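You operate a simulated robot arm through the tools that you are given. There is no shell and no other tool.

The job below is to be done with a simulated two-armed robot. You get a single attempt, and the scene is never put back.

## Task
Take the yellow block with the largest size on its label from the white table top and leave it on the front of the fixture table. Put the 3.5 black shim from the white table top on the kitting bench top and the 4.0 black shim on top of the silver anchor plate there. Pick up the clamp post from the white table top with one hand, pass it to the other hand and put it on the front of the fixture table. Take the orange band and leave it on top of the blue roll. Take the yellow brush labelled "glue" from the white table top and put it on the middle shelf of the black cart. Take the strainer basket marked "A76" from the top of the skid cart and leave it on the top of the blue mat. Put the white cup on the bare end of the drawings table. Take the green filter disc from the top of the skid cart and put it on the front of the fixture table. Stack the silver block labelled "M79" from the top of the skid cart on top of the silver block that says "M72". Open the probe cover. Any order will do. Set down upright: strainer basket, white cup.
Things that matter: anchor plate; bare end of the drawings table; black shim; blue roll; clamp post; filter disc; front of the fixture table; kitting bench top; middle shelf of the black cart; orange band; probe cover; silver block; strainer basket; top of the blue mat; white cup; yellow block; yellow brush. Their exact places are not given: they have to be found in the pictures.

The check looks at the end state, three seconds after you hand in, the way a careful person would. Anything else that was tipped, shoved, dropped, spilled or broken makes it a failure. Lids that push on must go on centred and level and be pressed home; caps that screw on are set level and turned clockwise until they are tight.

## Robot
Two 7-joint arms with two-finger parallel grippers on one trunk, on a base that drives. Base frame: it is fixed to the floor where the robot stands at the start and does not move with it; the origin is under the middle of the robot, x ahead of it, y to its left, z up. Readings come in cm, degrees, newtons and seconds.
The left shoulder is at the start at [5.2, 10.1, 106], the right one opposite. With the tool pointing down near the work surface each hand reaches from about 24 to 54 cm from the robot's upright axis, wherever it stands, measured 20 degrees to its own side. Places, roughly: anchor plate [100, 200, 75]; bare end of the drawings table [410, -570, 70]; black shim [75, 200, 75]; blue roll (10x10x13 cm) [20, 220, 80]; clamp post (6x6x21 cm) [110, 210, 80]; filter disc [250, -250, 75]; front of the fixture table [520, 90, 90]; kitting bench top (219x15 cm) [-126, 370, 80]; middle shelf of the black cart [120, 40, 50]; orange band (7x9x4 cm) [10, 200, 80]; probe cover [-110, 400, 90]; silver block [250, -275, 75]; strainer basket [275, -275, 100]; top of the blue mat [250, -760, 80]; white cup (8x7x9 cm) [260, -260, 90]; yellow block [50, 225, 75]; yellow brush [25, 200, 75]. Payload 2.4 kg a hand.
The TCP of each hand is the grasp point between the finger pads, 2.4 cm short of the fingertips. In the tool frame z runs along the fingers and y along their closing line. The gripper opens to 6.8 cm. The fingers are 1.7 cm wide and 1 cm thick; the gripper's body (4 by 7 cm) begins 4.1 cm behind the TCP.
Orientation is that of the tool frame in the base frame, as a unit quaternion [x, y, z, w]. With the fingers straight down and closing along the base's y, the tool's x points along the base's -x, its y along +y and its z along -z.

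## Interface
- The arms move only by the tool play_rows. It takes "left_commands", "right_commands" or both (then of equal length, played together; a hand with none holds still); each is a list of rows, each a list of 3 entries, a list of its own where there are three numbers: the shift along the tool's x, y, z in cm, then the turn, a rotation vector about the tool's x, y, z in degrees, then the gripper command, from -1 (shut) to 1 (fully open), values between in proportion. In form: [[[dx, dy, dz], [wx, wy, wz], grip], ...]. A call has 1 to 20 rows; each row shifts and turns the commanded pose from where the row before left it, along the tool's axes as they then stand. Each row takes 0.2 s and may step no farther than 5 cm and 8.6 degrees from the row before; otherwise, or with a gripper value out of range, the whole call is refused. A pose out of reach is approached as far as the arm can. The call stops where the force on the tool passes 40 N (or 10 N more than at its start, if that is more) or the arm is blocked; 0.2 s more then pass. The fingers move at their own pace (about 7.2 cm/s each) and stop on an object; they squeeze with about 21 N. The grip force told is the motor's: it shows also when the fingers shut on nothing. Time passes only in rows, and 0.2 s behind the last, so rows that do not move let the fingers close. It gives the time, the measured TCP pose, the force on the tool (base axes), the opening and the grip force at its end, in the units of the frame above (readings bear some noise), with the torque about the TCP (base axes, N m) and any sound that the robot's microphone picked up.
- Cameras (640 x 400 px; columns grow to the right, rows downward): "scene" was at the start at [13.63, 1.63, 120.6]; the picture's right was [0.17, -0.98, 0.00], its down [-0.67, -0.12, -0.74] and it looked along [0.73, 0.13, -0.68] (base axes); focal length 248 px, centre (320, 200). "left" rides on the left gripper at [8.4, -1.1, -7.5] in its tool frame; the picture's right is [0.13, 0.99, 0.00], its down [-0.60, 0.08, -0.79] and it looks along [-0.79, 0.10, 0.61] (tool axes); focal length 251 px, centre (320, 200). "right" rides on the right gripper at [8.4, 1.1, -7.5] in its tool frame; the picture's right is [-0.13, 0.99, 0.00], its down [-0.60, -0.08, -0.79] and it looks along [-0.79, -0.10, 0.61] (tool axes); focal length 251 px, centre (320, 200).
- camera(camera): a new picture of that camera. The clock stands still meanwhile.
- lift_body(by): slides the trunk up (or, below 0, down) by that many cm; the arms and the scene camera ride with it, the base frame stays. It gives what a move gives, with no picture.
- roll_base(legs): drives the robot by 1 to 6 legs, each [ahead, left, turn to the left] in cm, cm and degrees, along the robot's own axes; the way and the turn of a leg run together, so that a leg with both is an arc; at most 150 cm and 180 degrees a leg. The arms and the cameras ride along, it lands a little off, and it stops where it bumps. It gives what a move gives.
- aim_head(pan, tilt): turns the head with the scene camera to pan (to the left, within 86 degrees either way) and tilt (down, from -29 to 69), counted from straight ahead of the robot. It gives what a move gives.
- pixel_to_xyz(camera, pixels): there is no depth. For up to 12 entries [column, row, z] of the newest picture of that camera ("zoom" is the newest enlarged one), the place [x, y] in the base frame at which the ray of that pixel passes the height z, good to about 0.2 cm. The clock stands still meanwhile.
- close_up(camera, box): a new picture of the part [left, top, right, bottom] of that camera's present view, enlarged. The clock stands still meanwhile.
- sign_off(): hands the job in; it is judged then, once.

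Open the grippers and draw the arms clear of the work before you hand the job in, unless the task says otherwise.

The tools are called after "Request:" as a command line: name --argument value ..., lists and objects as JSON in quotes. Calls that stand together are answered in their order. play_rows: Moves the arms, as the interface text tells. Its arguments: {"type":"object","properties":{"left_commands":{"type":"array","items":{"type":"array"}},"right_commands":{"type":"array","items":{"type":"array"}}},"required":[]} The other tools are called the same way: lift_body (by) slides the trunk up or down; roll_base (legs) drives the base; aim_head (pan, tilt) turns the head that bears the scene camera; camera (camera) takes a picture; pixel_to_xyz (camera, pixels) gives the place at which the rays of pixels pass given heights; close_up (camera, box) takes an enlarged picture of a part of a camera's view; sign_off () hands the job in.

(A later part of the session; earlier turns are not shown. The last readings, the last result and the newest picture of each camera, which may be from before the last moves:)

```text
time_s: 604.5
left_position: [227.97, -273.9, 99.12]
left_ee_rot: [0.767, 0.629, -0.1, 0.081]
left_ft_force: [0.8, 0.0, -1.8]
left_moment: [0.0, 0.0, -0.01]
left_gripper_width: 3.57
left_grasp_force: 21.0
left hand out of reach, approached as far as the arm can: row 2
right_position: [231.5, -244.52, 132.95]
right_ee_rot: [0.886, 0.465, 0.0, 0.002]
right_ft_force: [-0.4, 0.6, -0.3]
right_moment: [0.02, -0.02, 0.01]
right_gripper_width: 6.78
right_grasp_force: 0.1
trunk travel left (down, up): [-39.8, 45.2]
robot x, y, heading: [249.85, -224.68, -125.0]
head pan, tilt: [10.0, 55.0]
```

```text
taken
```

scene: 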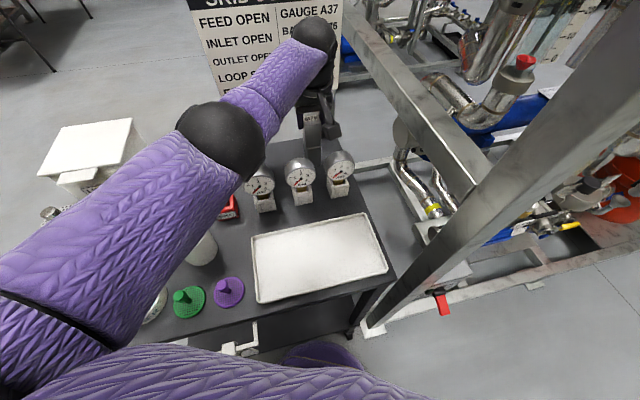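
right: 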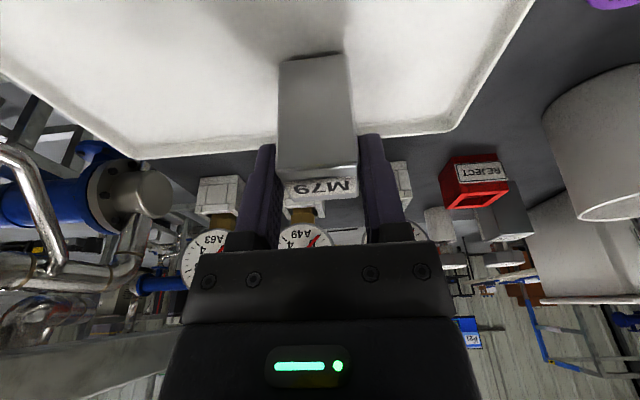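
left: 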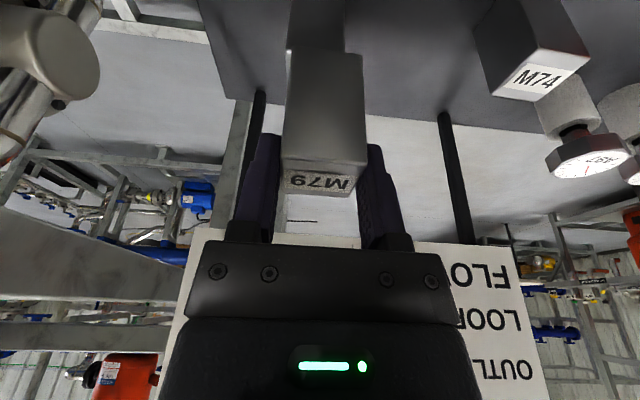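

The arm is at its limit, 1.7 cm short. I move the base 1.8 cm forward instead.

Request:
roll_base --legs '[[2.2, 0.1, 0]]'

Request:
camera --camera "left"

Request:
close_up --camera "scene" --box '[220, 80, 400, 230]'

```text
time_s: 605.3
left_position: [226.6, -275.89, 99.04]
left_ee_rot: [0.767, 0.629, -0.1, 0.08]
left_ft_force: [-0.3, 0.2, -2.1]
left_moment: [0.03, -0.01, -0.01]
left_gripper_width: 3.61
left_grasp_force: 21.3
right_position: [230.23, -246.41, 133.03]
right_ee_rot: [0.886, 0.465, 0.002, 0.002]
right_ft_force: [0.7, -0.2, 0.1]
right_moment: [0.01, -0.02, -0.01]
right_gripper_width: 6.81
right_grasp_force: 0.1
trunk travel left (down, up): [-39.8, 45.2]
robot x, y, heading: [248.3, -226.23, -124.9]
head pan, tilt: [10.0, 55.0]
```

```text
taken
```

left: 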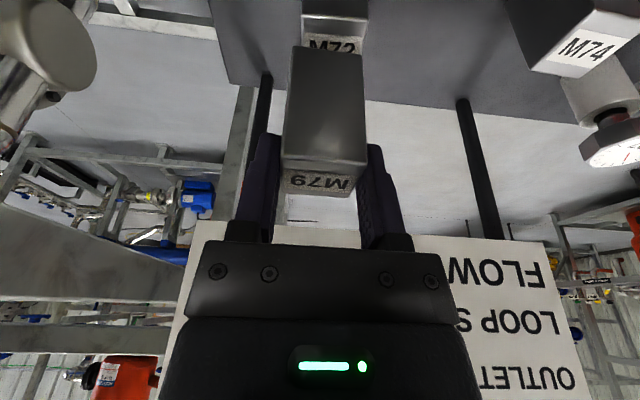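

```text
2.67 times, centred on (310, 155) of scene
```

zoom: 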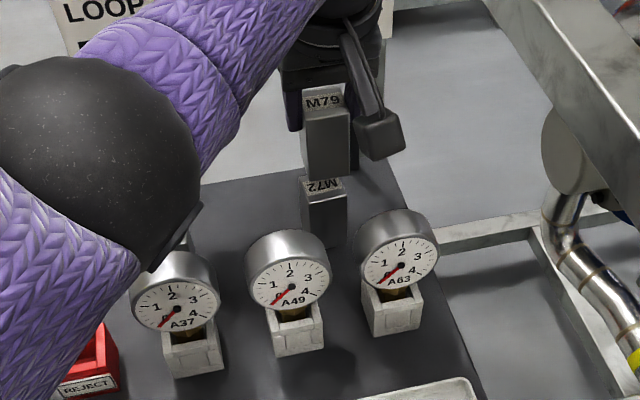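

M79 needs about 0.6 cm forward and 0.55 cm left to sit centred on M72. I try this small correction with the arm.

Request:
play_rows --left_commands '[[[-0.3, 0.28, 0.08], [0, 0, 0], -1], [[-0.28, 0.27, 0.08], [0, 0, 0], -1], [[0, 0, 0], [0, 0, 0], -1]]'

Request:
camera --camera "left"

```text
time_s: 606.1
left_position: [227.25, -276.48, 99.1]
left_ee_rot: [0.767, 0.629, -0.1, 0.081]
left_ft_force: [-0.2, 0.3, -1.4]
left_moment: [0.03, 0.01, 0.0]
left_gripper_width: 3.57
left_grasp_force: 20.5
right_position: [230.35, -246.32, 133.05]
right_ee_rot: [0.885, 0.465, 0.001, 0.001]
right_ft_force: [0.0, 0.2, -1.3]
right_moment: [-0.01, 0.0, -0.02]
right_gripper_width: 6.81
right_grasp_force: 0.1
trunk travel left (down, up): [-39.8, 45.2]
robot x, y, heading: [248.03, -226.73, -124.8]
head pan, tilt: [10.0, 55.0]
```

```text
taken
```

left: 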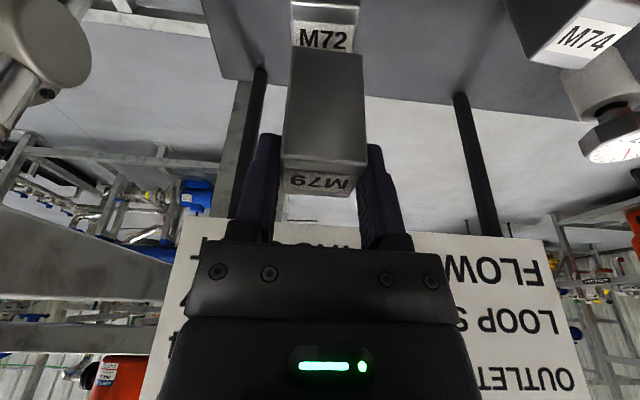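

By image and coordinates M79 is centred over M72 within about 0.3 cm. I ease back 0.2 cm and lower it gently.

Request:
play_rows --left_commands '[[[0.19, 0, -0.05], [0, 0, 0], -1], [[0.13, 0, 0.48], [0, 0, 0], -1], [[0.13, 0, 0.48], [0, 0, 0], -1], [[0.08, 0, 0.29], [0, 0, 0], -1], [[0.05, 0, 0.19], [0, 0, 0], -1], [[0, 0, 0], [0, 0, 0], -1]]'

Request:
camera --camera "left"

```text
time_s: 607.5
left_position: [227.21, -276.31, 97.56]
left_ee_rot: [0.767, 0.629, -0.1, 0.081]
left_ft_force: [-0.5, -0.1, -2.0]
left_moment: [-0.02, -0.01, -0.01]
left_gripper_width: 3.59
left_grasp_force: 20.9
right_position: [230.36, -246.19, 133.1]
right_ee_rot: [0.886, 0.464, 0.001, 0.001]
right_ft_force: [-0.1, 0.0, 0.1]
right_moment: [0.05, -0.01, 0.03]
right_gripper_width: 6.78
right_grasp_force: 0.0
trunk travel left (down, up): [-39.8, 45.2]
robot x, y, heading: [247.9, -226.47, -124.9]
head pan, tilt: [10.0, 55.0]
```

```text
taken
```

left: 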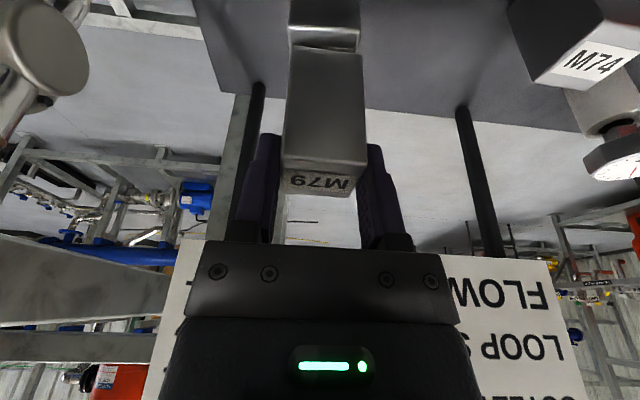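

M79 sits about 0.6 cm too far back relative to M72's front edge. I shift it 0.5 cm toward me and lower on.

Request:
play_rows --left_commands '[[[0.48, 0, -0.13], [0, 0, 0], -1], [[0.05, 0, 0.19], [0, 0, 0], -1], [[0.05, 0, 0.19], [0, 0, 0], -1], [[0, 0, 0], [0, 0, 0], -1]]'

Request:
camera --camera "left"

```text
time_s: 608.5
left_position: [227.21, -275.75, 97.25]
left_ee_rot: [0.767, 0.629, -0.1, 0.081]
left_ft_force: [-0.3, -0.4, -2.5]
left_moment: [0.02, -0.01, 0.0]
left_gripper_width: 3.58
left_grasp_force: 20.9
right_position: [230.29, -246.34, 133.1]
right_ee_rot: [0.885, 0.465, 0.001, 0.001]
right_ft_force: [-0.5, 0.2, 0.2]
right_moment: [0.0, -0.03, 0.01]
right_gripper_width: 6.8
right_grasp_force: 0.0
trunk travel left (down, up): [-39.8, 45.2]
robot x, y, heading: [248.21, -226.47, -124.9]
head pan, tilt: [10.0, 55.0]
```

```text
taken
```

left: 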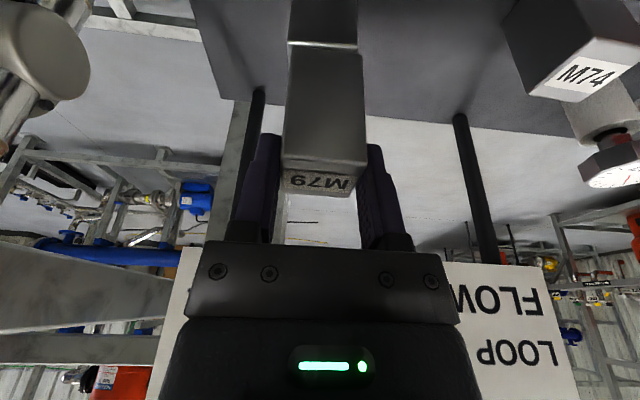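

The two front faces now line up. I lower in 0.15 cm steps to contact.

Request:
play_rows --left_commands '[[[0.04, 0, 0.145], [0, 0, 0], -1], [[0.04, 0, 0.145], [0, 0, 0], -1], [[0, 0, 0], [0, 0, 0], -1]]'

Request:
play_rows --left_commands '[[[0.04, 0, 0.145], [0, 0, 0], -1], [[0.04, 0, 0.145], [0, 0, 0], -1], [[0, 0, 0], [0, 0, 0], -1]]'

```text
time_s: 609.3
left_position: [227.34, -275.64, 97.02]
left_ee_rot: [0.767, 0.628, -0.102, 0.081]
left_ft_force: [0.1, -1.1, 13.9]
left_moment: [-0.12, -0.04, 0.01]
left_gripper_width: 3.6
left_grasp_force: 21.0
right_position: [230.33, -246.21, 133.02]
right_ee_rot: [0.885, 0.465, 0.001, 0.002]
right_ft_force: [0.3, -0.4, 0.1]
right_moment: [0.01, 0.02, 0.0]
right_gripper_width: 6.8
right_grasp_force: 0.0
trunk travel left (down, up): [-39.8, 45.2]
robot x, y, heading: [247.66, -226.55, -124.9]
head pan, tilt: [10.0, 55.0]
```

```text
time_s: 610.1
left_position: [227.24, -275.77, 96.76]
left_ee_rot: [0.767, 0.629, -0.101, 0.081]
left_ft_force: [0.5, -0.2, 14.0]
left_moment: [-0.07, -0.1, -0.01]
left_gripper_width: 3.57
left_grasp_force: 20.7
right_position: [230.51, -246.26, 133.08]
right_ee_rot: [0.886, 0.465, 0.0, 0.002]
right_ft_force: [0.4, 0.6, 0.2]
right_moment: [-0.02, 0.02, -0.03]
right_gripper_width: 6.82
right_grasp_force: 0.1
trunk travel left (down, up): [-39.8, 45.2]
robot x, y, heading: [248.33, -226.4, -125.1]
head pan, tilt: [10.0, 55.0]
```

M79 rests on M72 (14 N). I open the left gripper and rise straight up.

Request:
play_rows --left_commands '[[[-0.03, 0, -0.1], [0, 0, 0], -1], [[0, 0, 0], [0, 0, 0], 0.6], [[0, 0, 0], [0, 0, 0], 0.6], [[0, 0, 0], [0, 0, 0], 0.6], [[-0.2, 0, -0.77], [0, 0, 0], 0.6], [[-0.39, 0, -1.45], [0, 0, 0], 0.6], [[-0.65, 0, -2.42], [0, 0, 0], 0.6], [[-0.78, 0, -2.9], [0, 0, 0], 0.6], [[-0.78, 0, -2.9], [0, 0, 0], 0.6], [[0, 0, 0], [0, 0, 0], 0.6]]'

Request:
camera --camera "left"

Request:
close_up --camera "scene" --box '[220, 80, 400, 230]'

```text
time_s: 612.3
left_position: [227.21, -275.82, 107.6]
left_ee_rot: [0.767, 0.628, -0.1, 0.08]
left_ft_force: [0.0, 0.3, 0.3]
left_moment: [0.01, 0.02, 0.01]
left_gripper_width: 5.45
left_grasp_force: 0.1
right_position: [230.3, -246.35, 132.92]
right_ee_rot: [0.885, 0.465, 0.0, 0.003]
right_ft_force: [-0.4, 0.2, -0.4]
right_moment: [0.03, 0.01, 0.02]
right_gripper_width: 6.8
right_grasp_force: 0.0
trunk travel left (down, up): [-39.8, 45.2]
robot x, y, heading: [248.31, -226.2, -124.9]
head pan, tilt: [10.0, 55.0]
```

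```text
taken
```

left: 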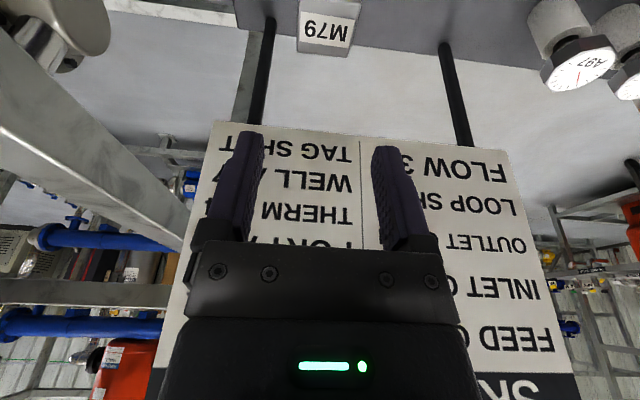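

```text
2.67 times, centred on (310, 155) of scene
```

zoom: 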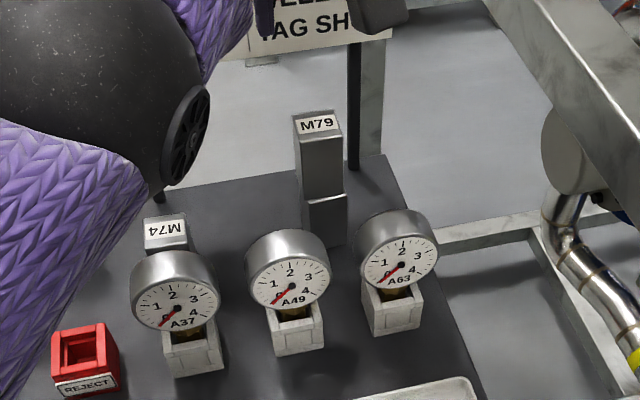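

M79 stands squarely on M72. I raise the left hand and back away, turning back to heading −100 in front of the cart.

Request:
play_rows --left_commands '[[[-1.04, 0, -3.86], [0, 0, 0], 1], [[-1.04, 0, -3.86], [0, 0, 0], 1], [[0, 0, 0], [0, 7.5, 0], 1], [[0, 0, 0], [0, 7.5, 0], 1], [[4, 0, 0], [0, 0, 0], 1], [[4, 0, 0], [0, 0, 0], 1], [[4, 2, 0], [0, 0, 0], 1]]'

Request:
roll_base --legs '[[-20, 0, 0], [0, 0, 25], [0, 18, 0]]'

Request:
aim_head --pan 0 --tilt 50

Request:
camera --camera "scene"

```text
time_s: 613.9
left_position: [230.27, -273.54, 114.47]
left_ee_rot: [0.773, 0.634, -0.025, 0.02]
left_ft_force: [0.0, 0.2, -0.3]
left_moment: [-0.01, -0.03, 0.01]
left_gripper_width: 6.78
left_grasp_force: 0.0
left hand out of reach, approached as far as the arm can: row 2, 3, 4, 5, 6, 7
right_position: [230.41, -246.41, 133.04]
right_ee_rot: [0.885, 0.465, 0.001, 0.002]
right_ft_force: [0.4, 0.3, 0.5]
right_moment: [0.01, 0.06, 0.01]
right_gripper_width: 6.78
right_grasp_force: 0.1
trunk travel left (down, up): [-39.8, 45.2]
robot x, y, heading: [248.19, -226.61, -125.0]
head pan, tilt: [10.0, 55.0]
```

```text
time_s: 617.9
left_position: [280.78, -263.31, 114.59]
left_ee_rot: [0.619, 0.785, -0.02, 0.024]
left_ft_force: [0.0, 0.2, -0.1]
left_moment: [0.0, -0.01, 0.03]
left_gripper_width: 6.8
left_grasp_force: 0.1
right_position: [269.59, -238.69, 133.05]
right_ee_rot: [0.765, 0.644, 0.002, 0.001]
right_ft_force: [0.0, 0.0, -0.5]
right_moment: [-0.02, 0.02, -0.01]
right_gripper_width: 6.81
right_grasp_force: 0.1
trunk travel left (down, up): [-39.8, 45.2]
robot x, y, heading: [277.38, -213.05, -100.0]
head pan, tilt: [10.0, 55.0]
```

```text
time_s: 618.6
left_position: [280.81, -263.43, 114.59]
left_ee_rot: [0.618, 0.785, -0.021, 0.024]
left_ft_force: [-0.2, 0.8, 0.1]
left_moment: [0.01, 0.01, 0.01]
left_gripper_width: 6.79
left_grasp_force: 0.0
right_position: [269.54, -238.55, 133.03]
right_ee_rot: [0.764, 0.645, 0.001, 0.0]
right_ft_force: [0.2, -0.5, 1.0]
right_moment: [-0.07, 0.01, 0.01]
right_gripper_width: 6.81
right_grasp_force: 0.1
trunk travel left (down, up): [-39.8, 45.2]
robot x, y, heading: [277.16, -213.11, -100.1]
head pan, tilt: [0.0, 50.0]
```

```text
taken
```

scene: 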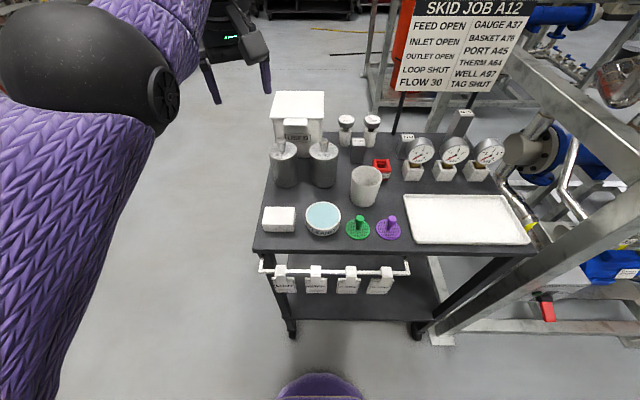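

The left arm is stretched and locked again, though nothing was touched. I unlock it with outward sideways steps, as before.

Request:
play_rows --left_commands '[[[0, 3, 0], [0, 0, 0], 1], [[0, 3, 0], [0, 0, 0], 1], [[0, 3, 0], [0, 0, 0], 1], [[0, 3, 0], [0, 0, 0], 1], [[1, 1.5, 0], [0, 0, 0], 1], [[1, 1.5, 0], [0, 0, 0], 1], [[1.5, 1.5, 0], [0, 0, 0], 1], [[1.5, 1.5, 0], [0, 0, 0], 1]]'

```text
time_s: 620.4
left_position: [280.67, -263.25, 114.61]
left_ee_rot: [0.619, 0.785, -0.021, 0.024]
left_ft_force: [-0.7, 0.3, 0.2]
left_moment: [-0.01, -0.03, 0.0]
left_gripper_width: 6.8
left_grasp_force: 0.1
left hand out of reach, approached as far as the arm can: row 1, 2, 3, 4, 5, 6, 7, 8
right_position: [269.44, -238.54, 133.03]
right_ee_rot: [0.765, 0.645, 0.001, 0.001]
right_ft_force: [-0.3, 0.2, -0.6]
right_moment: [-0.01, 0.01, -0.04]
right_gripper_width: 6.79
right_grasp_force: 0.0
trunk travel left (down, up): [-39.8, 45.2]
robot x, y, heading: [277.48, -212.98, -100.1]
head pan, tilt: [0.0, 50.0]
```

No response outward; I try the other direction and a little downward motion to break the stretched pose.

Request:
play_rows --left_commands '[[[0, -4, 0], [0, 0, 0], 1], [[0, -4, 0], [0, 0, 0], 1], [[0, -4, 0], [0, 0, 0], 1], [[0, -4, 0], [0, 0, 0], 1], [[0, -4, 0], [0, 0, 0], 1], [[0, -4, 0], [0, 0, 0], 1]]'

Request:
camera --camera "scene"

```text
time_s: 621.8
left_position: [268.86, -258.45, 112.12]
left_ee_rot: [0.619, 0.785, -0.02, 0.023]
left_ft_force: [0.2, 0.3, -0.3]
left_moment: [-0.04, 0.0, -0.01]
left_gripper_width: 6.76
left_grasp_force: 0.2
left hand out of reach, approached as far as the arm can: row 1, 2, 3, 4, 5, 6
right_position: [269.47, -238.62, 133.05]
right_ee_rot: [0.764, 0.645, 0.002, 0.002]
right_ft_force: [0.4, -0.2, 0.1]
right_moment: [0.01, -0.01, 0.03]
right_gripper_width: 6.76
right_grasp_force: 0.0
trunk travel left (down, up): [-39.8, 45.2]
robot x, y, heading: [277.24, -213.17, -100.0]
head pan, tilt: [0.0, 50.0]
```

```text
taken
```

scene: 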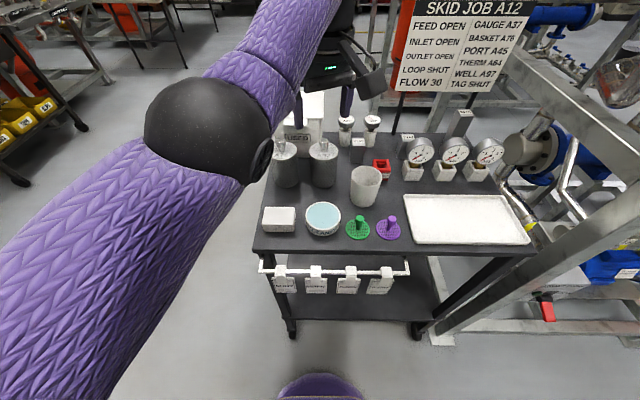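

It moved to the right. I continue right while drawing back to bend the elbow.

Request:
play_rows --left_commands '[[[1, -3, 0], [0, 0, 0], 1], [[1, -3, 0], [0, 0, 0], 1], [[1.5, -2, 0], [0, 0, 0], 1], [[1.5, -2, 0], [0, 0, 0], 1], [[2, -1, 0], [0, 0, 0], 1], [[2, -1, 0], [0, 0, 0], 1]]'

Request:
camera --camera "scene"

```text
time_s: 623.2
left_position: [260.27, -251.16, 110.83]
left_ee_rot: [0.619, 0.785, -0.018, 0.025]
left_ft_force: [0.3, -0.5, 0.5]
left_moment: [0.03, -0.01, -0.03]
left_gripper_width: 6.79
left_grasp_force: 0.1
left hand out of reach, approached as far as the arm can: row 1, 2, 3, 4
right_position: [269.49, -238.59, 132.96]
right_ee_rot: [0.764, 0.645, 0.001, 0.001]
right_ft_force: [-0.8, 0.8, -1.3]
right_moment: [-0.03, -0.04, 0.01]
right_gripper_width: 6.8
right_grasp_force: 0.0
trunk travel left (down, up): [-39.8, 45.2]
robot x, y, heading: [277.39, -213.41, -99.7]
head pan, tilt: [0.0, 50.0]
```

```text
taken
```

scene: 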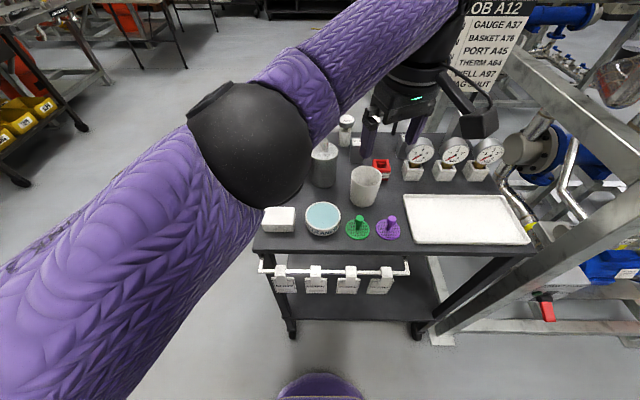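

The left arm is free again. I move the right hand aside, then bring the left hand back to its own side and level it.

Request:
play_rows --left_commands '[[[0, 0, 0], [0, 0, 0], 1], [[0, 0, 0], [0, 0, 0], 1], [[0, 0, 0], [0, 0, 0], 1], [[-1.7, 4.2, 0], [0, 0, 0], 1], [[-1.7, 4.2, 0], [0, 0, 0], 1], [[-1, 4.4, 0], [0, 0, 0], 1], [[-1, 4.4, 0], [0, 0, 0], 1], [[0, 4.4, 0], [0, 0, 0], 1], [[1, 4.2, 0], [0, 0, 7.87], 1], [[2, 1, 0], [0, 0, 7.87], 1], [[2, 0, 0], [0, 0, 7.87], 1], [[0, 0, 0], [0, 3.5, 0], 1]]' --right_commands '[[[0, -4.5, 0], [0, 0, 0], 1], [[0, -4.5, 0], [0, 0, 0], 1], [[0, -4, 0], [0, 0, 0], 1], [[0, 0, 0], [0, 0, 0], 1], [[0, 0, 0], [0, 0, 0], 1], [[0, 0, 0], [0, 0, 0], 1], [[0, 0, 0], [0, 0, 0], 1], [[0, 0, 0], [0, 0, 0], 1], [[0, 0, 0], [0, 0, 0], 1], [[0, 0, 0], [0, 0, 0], 1], [[0, 0, 0], [0, 0, 0], 1], [[0, 0, 0], [0, 0, 0], 1]]'

Request:
camera --camera "scene"

```text
time_s: 625.8
left_position: [287.32, -245.3, 110.94]
left_ee_rot: [0.767, 0.642, 0.009, 0.009]
left_ft_force: [-0.1, -1.0, -0.3]
left_moment: [-0.02, -0.03, 0.02]
left_gripper_width: 6.8
left_grasp_force: 0.1
right_position: [256.62, -236.49, 132.81]
right_ee_rot: [0.764, 0.645, 0.002, 0.002]
right_ft_force: [0.2, 0.7, -0.4]
right_moment: [-0.02, 0.0, 0.0]
right_gripper_width: 6.8
right_grasp_force: 0.1
trunk travel left (down, up): [-39.8, 45.2]
robot x, y, heading: [277.32, -213.35, -100.0]
head pan, tilt: [0.0, 50.0]
```

```text
taken
```

scene: 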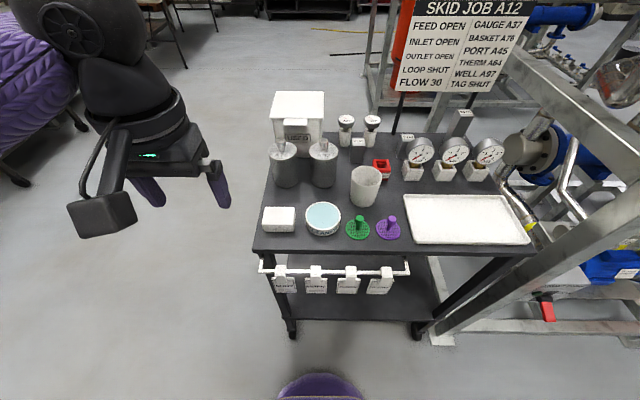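

Both arms are normal. I now measure basket A76 and the white cup.

Request:
close_up --camera "scene" --box '[250, 120, 400, 240]'

Request:
pixel_to_xyz --camera "scene" --pixels '[[284, 187, 84], [283, 150, 95], [283, 142, 98], [270, 150, 95], [297, 149, 95], [323, 185, 84], [323, 150, 95], [362, 205, 84], [366, 173, 93], [351, 175, 93], [381, 172, 93], [366, 167, 93]]'

```text
3.33 times, centred on (325, 180) of scene
```

zoom: 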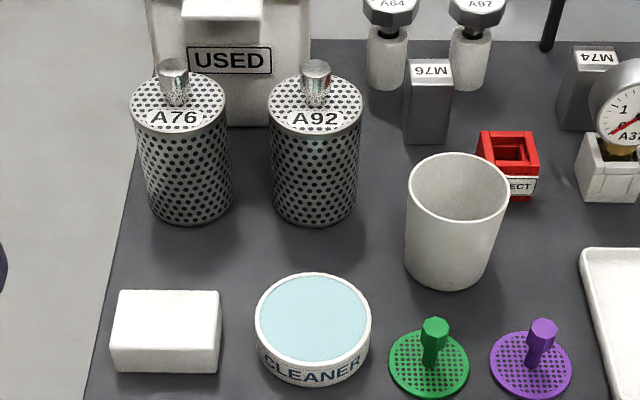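

```text
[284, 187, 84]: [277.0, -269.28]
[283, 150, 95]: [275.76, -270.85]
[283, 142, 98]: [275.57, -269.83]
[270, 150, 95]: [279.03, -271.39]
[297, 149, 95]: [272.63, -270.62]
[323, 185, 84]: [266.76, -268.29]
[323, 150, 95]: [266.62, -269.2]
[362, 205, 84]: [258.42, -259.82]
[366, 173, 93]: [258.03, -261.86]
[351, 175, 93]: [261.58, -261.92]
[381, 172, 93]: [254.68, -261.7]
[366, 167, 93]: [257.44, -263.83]
```

Basket A76's centre ≈(276.2,−272), nub top ≈97; the cup's rim is 7 cm across at (258.1,−262), z≈93. I check the case behind the basket for clearance.

Request:
pixel_to_xyz --camera "scene" --pixels '[[298, 124, 103], [298, 124, 106], [275, 120, 104], [323, 118, 104], [297, 160, 84], [274, 96, 106], [323, 94, 106], [283, 142, 97], [298, 135, 100]]'

Request:
close_up --camera "scene" --box '[260, 80, 340, 150]'

```text
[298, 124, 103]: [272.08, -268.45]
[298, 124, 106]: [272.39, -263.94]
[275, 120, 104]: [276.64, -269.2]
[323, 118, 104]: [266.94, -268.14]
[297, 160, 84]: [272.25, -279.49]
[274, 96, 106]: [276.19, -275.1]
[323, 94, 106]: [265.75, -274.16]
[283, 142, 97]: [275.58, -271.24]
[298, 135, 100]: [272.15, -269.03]
```

```text
5.71 times, centred on (300, 115) of scene
```

zoom: 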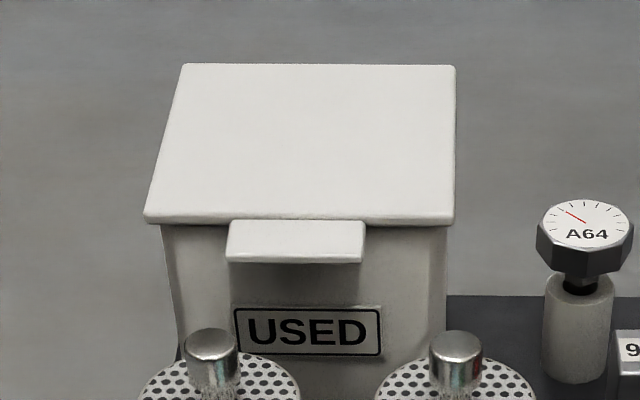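

The case top is only z≈97, so the hand can come down on the nub. I drive 13 cm closer.

Request:
roll_base --legs '[[13, 0, 0]]'

Request:
aim_head --pan 0 --tilt 58

Request:
camera --camera "scene"

Request:
close_up --camera "scene" --box '[260, 120, 420, 240]'

```text
time_s: 627.1
left_position: [284.86, -258.18, 110.9]
left_ee_rot: [0.766, 0.642, 0.009, 0.008]
left_ft_force: [0.1, 0.0, -0.3]
left_moment: [-0.02, 0.01, 0.04]
left_gripper_width: 6.79
left_grasp_force: 0.0
right_position: [254.44, -249.22, 132.86]
right_ee_rot: [0.765, 0.644, 0.001, 0.001]
right_ft_force: [-0.5, 0.3, 0.6]
right_moment: [0.02, -0.04, 0.01]
right_gripper_width: 6.81
right_grasp_force: 0.0
trunk travel left (down, up): [-39.8, 45.2]
robot x, y, heading: [275.01, -226.03, -99.8]
head pan, tilt: [0.0, 50.0]
```

```text
time_s: 627.8
left_position: [284.93, -258.09, 110.86]
left_ee_rot: [0.766, 0.643, 0.009, 0.008]
left_ft_force: [0.9, 0.4, 0.2]
left_moment: [0.02, -0.03, 0.02]
left_gripper_width: 6.79
left_grasp_force: 0.0
right_position: [254.35, -249.23, 132.78]
right_ee_rot: [0.764, 0.645, 0.001, 0.002]
right_ft_force: [-0.8, 0.2, -0.5]
right_moment: [0.01, 0.0, 0.0]
right_gripper_width: 6.82
right_grasp_force: 0.1
trunk travel left (down, up): [-39.8, 45.2]
robot x, y, heading: [274.98, -226.15, -99.9]
head pan, tilt: [0.0, 58.0]
```

```text
taken
```

scene: 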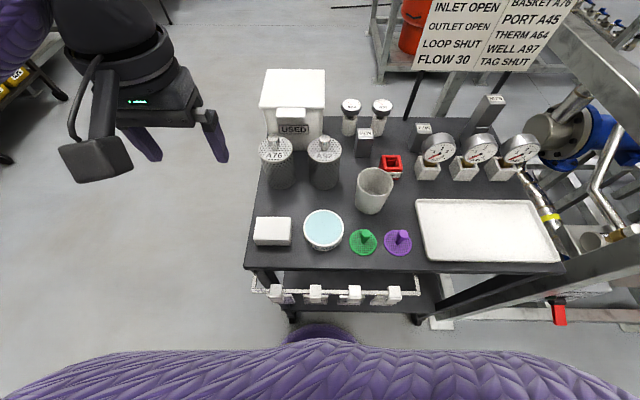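

```text
3.33 times, centred on (340, 180) of scene
```

zoom: 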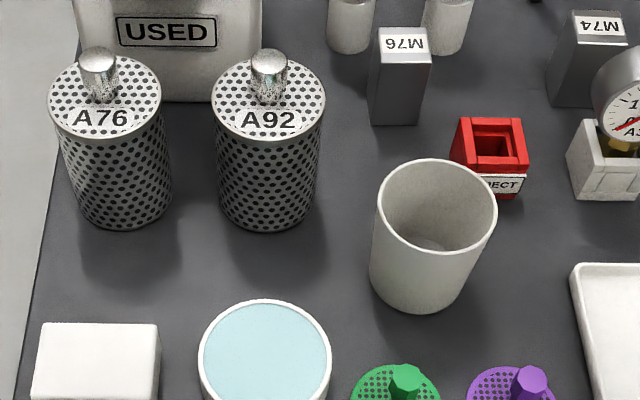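

Request:
pixel_to_xyz --camera "zoom" --pixels '[[99, 57, 97], [99, 75, 95.5], [50, 95, 94], [161, 88, 94], [106, 100, 94], [120, 228, 84], [377, 200, 93], [497, 208, 93], [437, 160, 93], [432, 250, 93], [425, 312, 84], [405, 380, 88]]'

```text
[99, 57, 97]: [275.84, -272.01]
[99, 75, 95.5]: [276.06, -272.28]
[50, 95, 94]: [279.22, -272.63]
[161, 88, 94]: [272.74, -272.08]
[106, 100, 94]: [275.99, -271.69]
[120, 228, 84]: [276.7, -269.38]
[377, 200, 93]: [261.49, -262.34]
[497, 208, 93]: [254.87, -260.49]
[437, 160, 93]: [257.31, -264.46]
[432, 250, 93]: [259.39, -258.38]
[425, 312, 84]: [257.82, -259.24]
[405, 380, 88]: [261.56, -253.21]
```

Nub at (276,−272.2). I bring the left hand over it and descend to z≈101.

Request:
play_rows --left_commands '[[[-3.85, -1.59, 0], [0, 0, 0], 1], [[-3.85, -1.59, 0], [0, 0, 0], 1], [[-3.85, -1.59, 0], [0, 0, 0], 1], [[-3.85, -1.57, 0], [0, 0, 0], 1], [[0, 0, 3.3], [0, 0, 0], 1], [[0, 0, 3.3], [0, 0, 0], 1], [[0, 0, 3.2], [0, 0, 0], 1], [[0, 0, 0], [0, 0, 0], 1]]'

Request:
camera --camera "left"

Request:
camera --camera "scene"

```text
time_s: 629.5
left_position: [276.37, -272.23, 100.9]
left_ee_rot: [0.766, 0.642, 0.009, 0.008]
left_ft_force: [1.0, 0.1, 0.9]
left_moment: [0.0, 0.02, -0.02]
left_gripper_width: 6.8
left_grasp_force: 0.1
right_position: [254.38, -249.19, 132.88]
right_ee_rot: [0.764, 0.645, 0.001, 0.001]
right_ft_force: [-1.3, -0.9, 0.3]
right_moment: [0.02, 0.03, 0.01]
right_gripper_width: 6.79
right_grasp_force: 0.1
trunk travel left (down, up): [-39.8, 45.2]
robot x, y, heading: [274.94, -225.59, -100.0]
head pan, tilt: [0.0, 58.0]
```

```text
taken
```

left: 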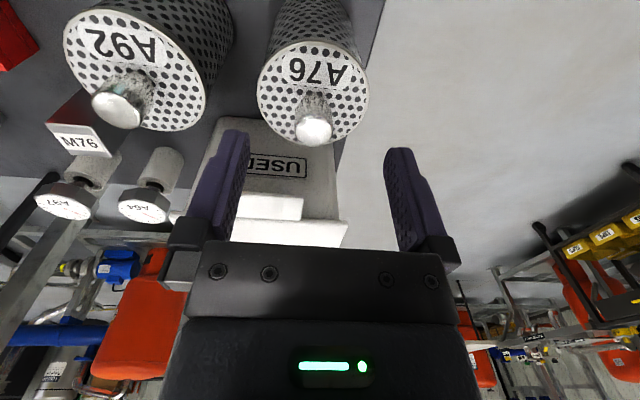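

```text
taken
```

scene: 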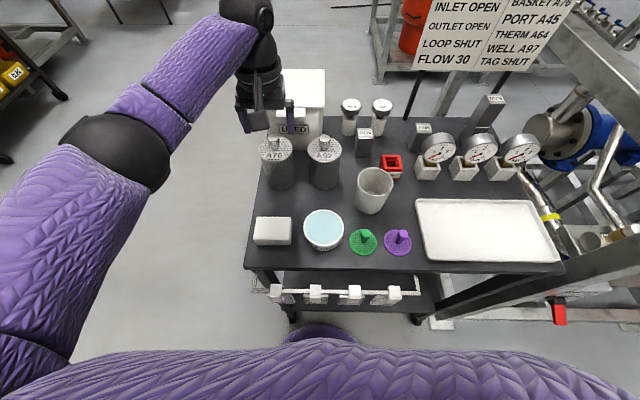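

The nub tip is right below, 0.4 cm to the side. I correct, descend to z≈96.8 and close on the nub.

Request:
play_rows --left_commands '[[[0, -0.38, 1.5], [0, 0, 0], 1], [[0, 0, 1.5], [0, 0, 0], 1], [[0, 0, 1.0], [0, 0, 0], 1], [[0, 0, 0], [0, 0, 0], 1], [[0, 0, 0], [0, 0, 0], -1], [[0, 0, 0], [0, 0, 0], -1], [[0, 0, 0], [0, 0, 0], -1], [[0, 0, 0], [0, 0, 0], -1], [[0, 0, 0], [0, 0, 0], -1]]'

Request:
camera --camera "left"

```text
time_s: 631.5
left_position: [276.1, -272.15, 97.03]
left_ee_rot: [0.766, 0.643, 0.009, 0.009]
left_ft_force: [-0.4, 0.8, 1.1]
left_moment: [0.01, 0.09, -0.01]
left_gripper_width: 2.11
left_grasp_force: 21.1
right_position: [254.58, -249.22, 132.87]
right_ee_rot: [0.765, 0.644, 0.001, 0.001]
right_ft_force: [-0.7, -0.1, 0.3]
right_moment: [-0.02, 0.02, -0.03]
right_gripper_width: 6.79
right_grasp_force: 0.1
trunk travel left (down, up): [-39.8, 45.2]
robot x, y, heading: [274.81, -226.05, -100.2]
head pan, tilt: [0.0, 58.0]
```

```text
taken
```

left: 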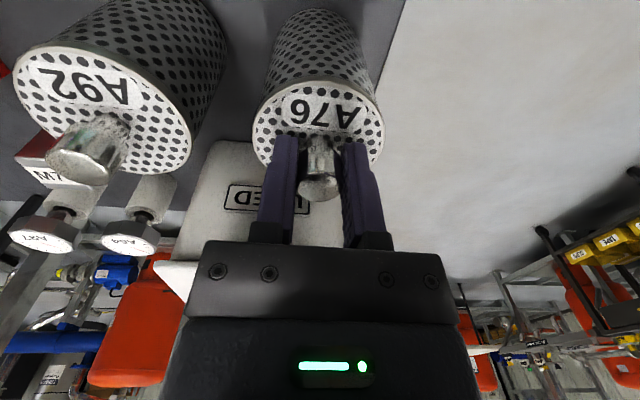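

The nub is held (2.1 cm). I lift the basket 18 cm straight up and bring it back toward me on the left.

Request:
play_rows --left_commands '[[[0, 0, -1], [0, 0, 0], -1], [[0, 0, -2.5], [0, 0, 0], -1], [[0, 0, -3.5], [0, 0, 0], -1], [[0, 0, -4], [0, 0, 0], -1], [[0, 0, -4], [0, 0, 0], -1], [[0, 0, -3], [0, 0, 0], -1], [[2.5, 2, 0], [0, 0, 0], -1], [[3, 2, 0], [0, 0, 0], -1], [[3, 2, 0], [0, 0, 0], -1], [[0, 0, 0], [0, 0, 0], -1]]'

Request:
camera --camera "scene"

```text
time_s: 633.8
left_position: [282.81, -264.8, 114.99]
left_ee_rot: [0.766, 0.642, 0.009, 0.008]
left_ft_force: [-0.1, 0.2, -1.3]
left_moment: [0.04, -0.01, -0.01]
left_gripper_width: 2.11
left_grasp_force: 21.1
right_position: [254.43, -249.19, 132.84]
right_ee_rot: [0.764, 0.645, 0.001, 0.001]
right_ft_force: [-0.4, -0.2, 0.3]
right_moment: [-0.04, -0.02, -0.02]
right_gripper_width: 6.81
right_grasp_force: 0.0
trunk travel left (down, up): [-39.8, 45.2]
robot x, y, heading: [275.06, -226.12, -99.6]
head pan, tilt: [0.0, 58.0]
```

```text
taken
```

scene: 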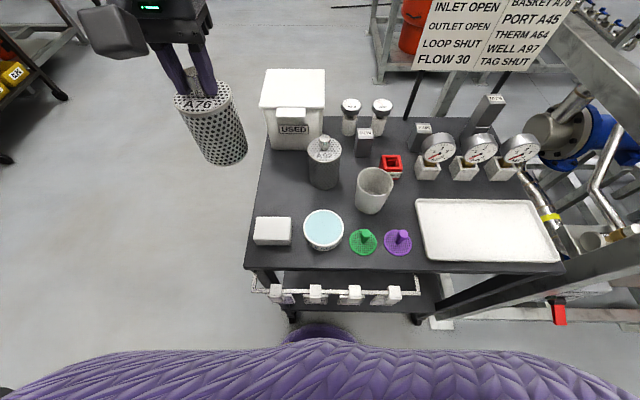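

The basket hangs free on the left. Now the cup: I yaw the right hand 90° so its fingers close fore-aft, for a grip on the cup's near rim.

Request:
play_rows --right_commands '[[[0, 0, 0], [0, 0, 6], 0.05], [[0, 0, 0], [0, 0, 6], 0.05], [[0, 0, 0], [0, 0, 6], 0.05], [[0, 0, 0], [0, 0, 6], 0.05], [[0, 0, 0], [0, 0, 6], 0.05], [[0, 0, 0], [0, 0, 6], 0.05], [[0, 0, 0], [0, 0, 6], 0.05], [[0, 0, 0], [0, 0, 6], 0.05], [[0, 0, 0], [0, 0, 6], 0.05], [[0, 0, 0], [0, 0, 6], 0.05], [[0, 0, 0], [0, 0, 6], 0.05], [[0, 0, 0], [0, 0, 6], 0.05], [[0, 0, 0], [0, 0, 6], 0.05], [[0, 0, 0], [0, 0, 6], 0.05], [[0, 0, 0], [0, 0, 6], 0.05]]'

Request:
play_rows --right_commands '[[[1.95, 2.7, 0], [0, 0, 0], 0.05], [[1.95, 2.7, 0], [0, 0, 0], 0.05], [[1.9, 2.7, 0], [0, 0, 0], 0.05], [[0, 0, 4.5], [0, 0, 0], 0.05], [[0, 0, 4.5], [0, 0, 0], 0.05], [[0, 0, 4.5], [0, 0, 0], 0.05], [[0, 0, 4.5], [0, 0, 0], 0.05], [[0, 0, 4.5], [0, 0, 0], 0.05], [[0, 0, 4.5], [0, 0, 0], 0.05], [[0, 0, 4.5], [0, 0, 0], 0.05], [[0, 0, 0], [0, 0, 0], 0.05]]'

Request:
camera --camera "right"

Request:
camera --camera "scene"

```text
time_s: 637.0
left_position: [282.81, -264.89, 115.05]
left_ee_rot: [0.766, 0.643, 0.009, 0.009]
left_ft_force: [-0.3, -0.5, -1.3]
left_moment: [0.01, -0.01, 0.0]
left_gripper_width: 2.08
left_grasp_force: 21.1
right_position: [254.51, -249.24, 132.9]
right_ee_rot: [0.996, -0.086, 0.001, 0.001]
right_ft_force: [-0.6, 0.7, -0.4]
right_moment: [0.04, -0.02, -0.01]
right_gripper_width: 3.59
right_grasp_force: 0.0
trunk travel left (down, up): [-39.8, 45.2]
robot x, y, heading: [274.77, -225.65, -99.8]
head pan, tilt: [0.0, 58.0]
```

```text
time_s: 639.4
left_position: [282.86, -264.72, 115.04]
left_ee_rot: [0.766, 0.643, 0.01, 0.008]
left_ft_force: [-0.5, -0.4, -1.1]
left_moment: [0.01, 0.02, -0.01]
left_gripper_width: 2.09
left_grasp_force: 21.3
right_position: [258.78, -258.18, 101.22]
right_ee_rot: [0.996, -0.084, 0.001, -0.001]
right_ft_force: [-0.5, 0.2, -0.7]
right_moment: [0.03, -0.01, 0.0]
right_gripper_width: 3.56
right_grasp_force: 0.0
trunk travel left (down, up): [-39.8, 45.2]
robot x, y, heading: [275.21, -225.75, -100.0]
head pan, tilt: [0.0, 58.0]
```

```text
taken
```

right: 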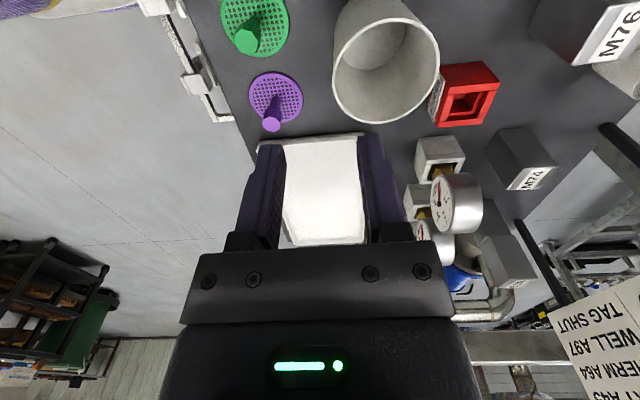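

```text
taken
```

scene: 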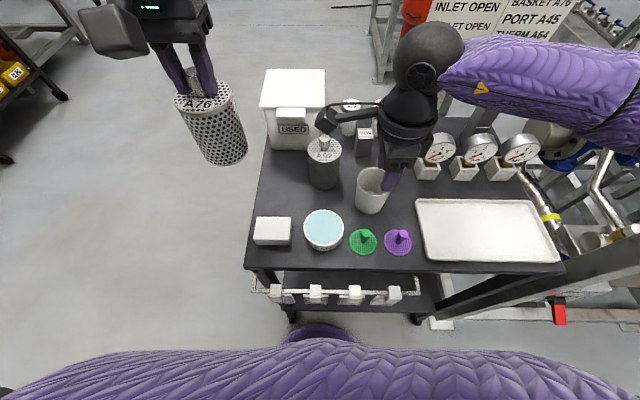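

The near rim lies about 1 cm further forward and 0.8 cm left of the grip axis. I correct and descend to z≈96.

Request:
play_rows --right_commands '[[[0.8, 1.0, 0], [0, 0, 0], 0.05], [[0, 0, 2.6], [0, 0, 0], 0.05], [[0, 0, 2.4], [0, 0, 0], 0.05], [[0, 0, 0], [0, 0, 0], 0.05]]'

Request:
camera --camera "right"

```text
time_s: 640.4
left_position: [282.82, -264.8, 114.97]
left_ee_rot: [0.766, 0.643, 0.009, 0.008]
left_ft_force: [0.8, 0.0, -0.6]
left_moment: [0.0, -0.02, 0.0]
left_gripper_width: 2.08
left_grasp_force: 21.2
right_position: [259.34, -259.29, 96.31]
right_ee_rot: [0.996, -0.084, 0.002, 0.0]
right_ft_force: [0.2, 0.6, 0.2]
right_moment: [0.0, 0.04, -0.02]
right_gripper_width: 3.56
right_grasp_force: 0.1
trunk travel left (down, up): [-39.8, 45.2]
robot x, y, heading: [275.49, -226.08, -100.1]
head pan, tilt: [0.0, 58.0]
```

```text
taken
```

right: 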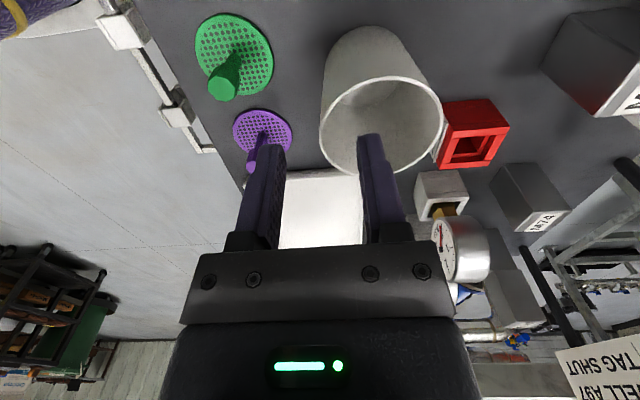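

The near wall is exactly on the grip axis with the far finger over the cup's inside. I descend to z≈92.4 and close on the rim.

Request:
play_rows --right_commands '[[[0.35, 0.15, 1.5], [0, 0, 0], 0.05], [[0, 0, 1.5], [0, 0, 0], 0.05], [[0, 0, 0.9], [0, 0, 0], 0.05], [[0, 0, 0], [0, 0, 0], 0.05]]'

Request:
camera --camera "right"

```text
time_s: 641.4
left_position: [282.86, -264.85, 114.91]
left_ee_rot: [0.766, 0.643, 0.009, 0.009]
left_ft_force: [0.1, -0.2, -0.9]
left_moment: [0.05, -0.01, 0.03]
left_gripper_width: 2.07
left_grasp_force: 21.5
right_position: [259.85, -259.54, 92.49]
right_ee_rot: [0.996, -0.084, 0.002, 0.0]
right_ft_force: [1.3, -0.1, 0.6]
right_moment: [0.0, -0.05, 0.02]
right_gripper_width: 3.59
right_grasp_force: 0.2
trunk travel left (down, up): [-39.8, 45.2]
robot x, y, heading: [275.01, -225.62, -100.1]
head pan, tilt: [0.0, 58.0]
```

```text
taken
```

right: 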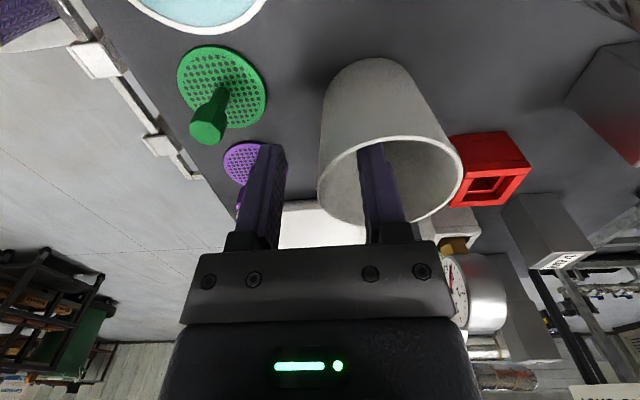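

The far finger is inside the cup, the near wall between the pads. I close the gripper.

Request:
play_rows --right_commands '[[[0, 0, 0], [0, 0, 0], -1], [[0, 0, 0], [0, 0, 0], -1], [[0, 0, 0], [0, 0, 0], -1], [[0, 0, 0], [0, 0, 0], -1], [[0, 0, 0], [0, 0, 0], -1]]'

Request:
camera --camera "right"

```text
time_s: 642.5
left_position: [282.89, -264.75, 115.07]
left_ee_rot: [0.766, 0.643, 0.009, 0.008]
left_ft_force: [0.4, -1.2, -1.2]
left_moment: [0.03, 0.0, 0.03]
left_gripper_width: 2.09
left_grasp_force: 21.0
right_position: [259.78, -259.49, 92.37]
right_ee_rot: [0.996, -0.084, 0.002, 0.001]
right_ft_force: [1.0, -1.3, 6.5]
right_moment: [-0.52, -0.12, 0.08]
right_gripper_width: 0.44
right_grasp_force: 21.3
trunk travel left (down, up): [-39.8, 45.2]
robot x, y, heading: [275.25, -225.68, -99.9]
head pan, tilt: [0.0, 58.0]
```

```text
taken
```

right: 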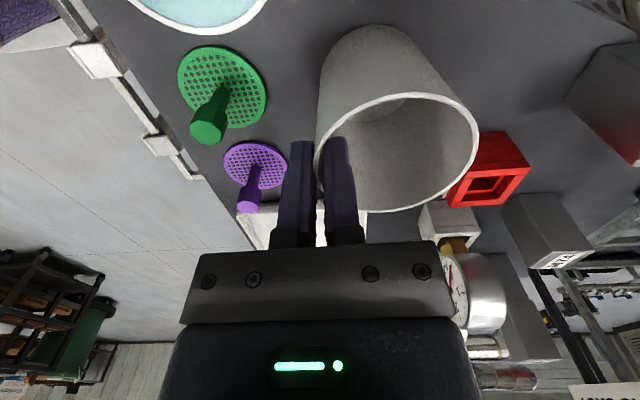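

The rim is gripped (wall 0.44 cm). I lift the cup gently and check it.

Request:
play_rows --right_commands '[[[0, 0, -0.8], [0, 0, 0], -1], [[0, 0, -1.5], [0, 0, 0], -1], [[0, 0, -3], [0, 0, 0], -1], [[0, 0, -3.5], [0, 0, 0], -1], [[0, 0, -4], [0, 0, 0], -1], [[0, 0, -4], [0, 0, 0], -1], [[0, 0, 0], [0, 0, 0], -1]]'

Request:
camera --camera "right"

Request:
camera --camera "scene"

```text
time_s: 644.1
left_position: [282.91, -264.85, 115.04]
left_ee_rot: [0.766, 0.643, 0.009, 0.009]
left_ft_force: [-0.4, -0.6, -1.2]
left_moment: [-0.02, 0.02, -0.03]
left_gripper_width: 2.1
left_grasp_force: 20.9
right_position: [259.75, -259.55, 109.22]
right_ee_rot: [0.996, -0.085, 0.003, -0.001]
right_ft_force: [-0.3, -0.7, -0.8]
right_moment: [0.04, -0.01, 0.01]
right_gripper_width: 0.34
right_grasp_force: 21.3
trunk travel left (down, up): [-39.8, 45.2]
robot x, y, heading: [274.95, -226.16, -99.9]
head pan, tilt: [0.0, 58.0]
```

```text
taken
```

right: 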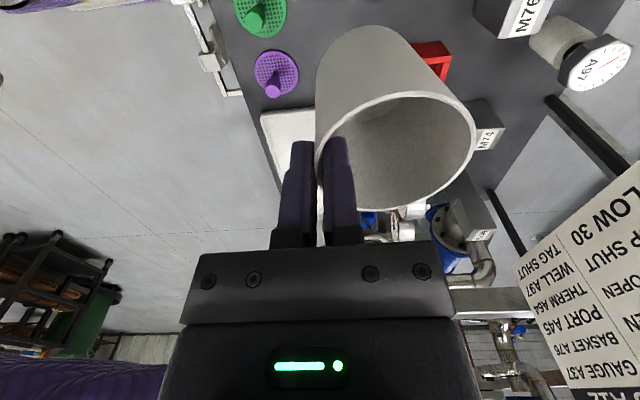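

```text
taken
```

scene: 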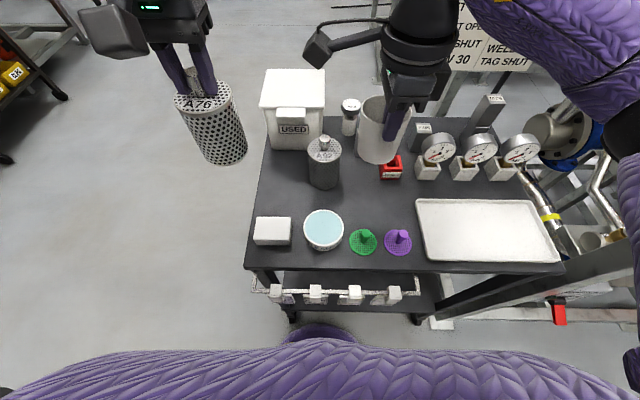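

Both pieces are in hand. I back off from the cart and look around for the drawings table and the blue mat.

Request:
roll_base --legs '[[-40, 0, 0]]'

Request:
aim_head --pan 25 --tilt 12

Request:
camera --camera "scene"

Request:
close_up --camera "scene" --box '[140, 80, 460, 280]'

```text
time_s: 646.6
left_position: [289.77, -225.07, 115.0]
left_ee_rot: [0.766, 0.643, 0.009, 0.009]
left_ft_force: [-0.6, -0.7, -0.8]
left_moment: [-0.02, -0.01, 0.0]
left_gripper_width: 2.09
left_grasp_force: 21.2
right_position: [266.64, -219.84, 109.33]
right_ee_rot: [0.996, -0.085, 0.002, 0.0]
right_ft_force: [-0.1, -0.2, -0.3]
right_moment: [0.0, 0.04, 0.03]
right_gripper_width: 0.34
right_grasp_force: 21.1
trunk travel left (down, up): [-39.8, 45.2]
robot x, y, heading: [281.83, -185.67, -99.9]
head pan, tilt: [0.0, 58.0]
```

```text
time_s: 647.8
left_position: [289.71, -225.19, 114.9]
left_ee_rot: [0.766, 0.642, 0.01, 0.008]
left_ft_force: [0.1, -1.0, -0.4]
left_moment: [-0.01, 0.02, 0.03]
left_gripper_width: 2.1
left_grasp_force: 21.1
right_position: [266.58, -219.94, 109.26]
right_ee_rot: [0.996, -0.084, 0.002, 0.0]
right_ft_force: [-0.6, -0.6, -0.6]
right_moment: [-0.01, 0.01, 0.0]
right_gripper_width: 0.36
right_grasp_force: 21.3
trunk travel left (down, up): [-39.8, 45.2]
robot x, y, heading: [282.17, -186.18, -100.1]
head pan, tilt: [25.0, 12.0]
```

```text
taken
```

scene: 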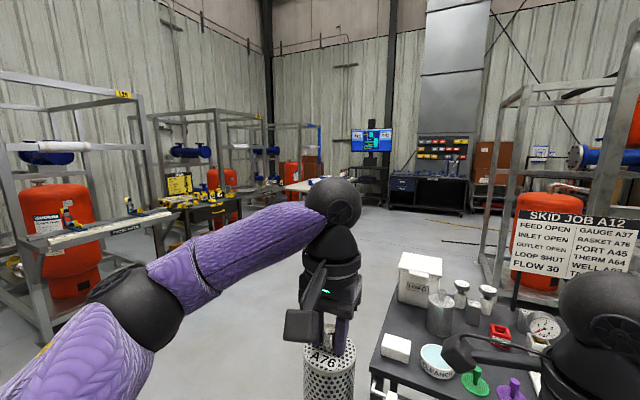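

```text
2.00 times, centred on (300, 180) of scene
```

zoom: 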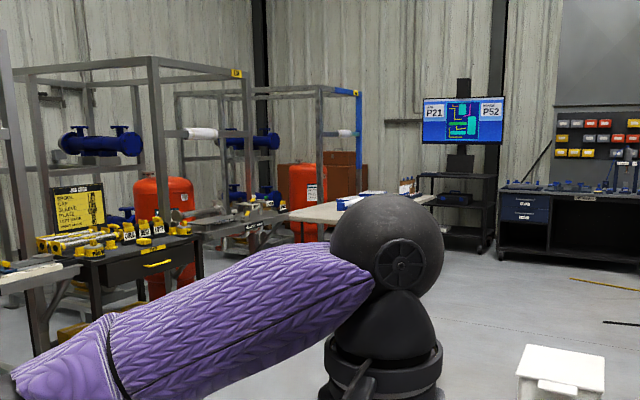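

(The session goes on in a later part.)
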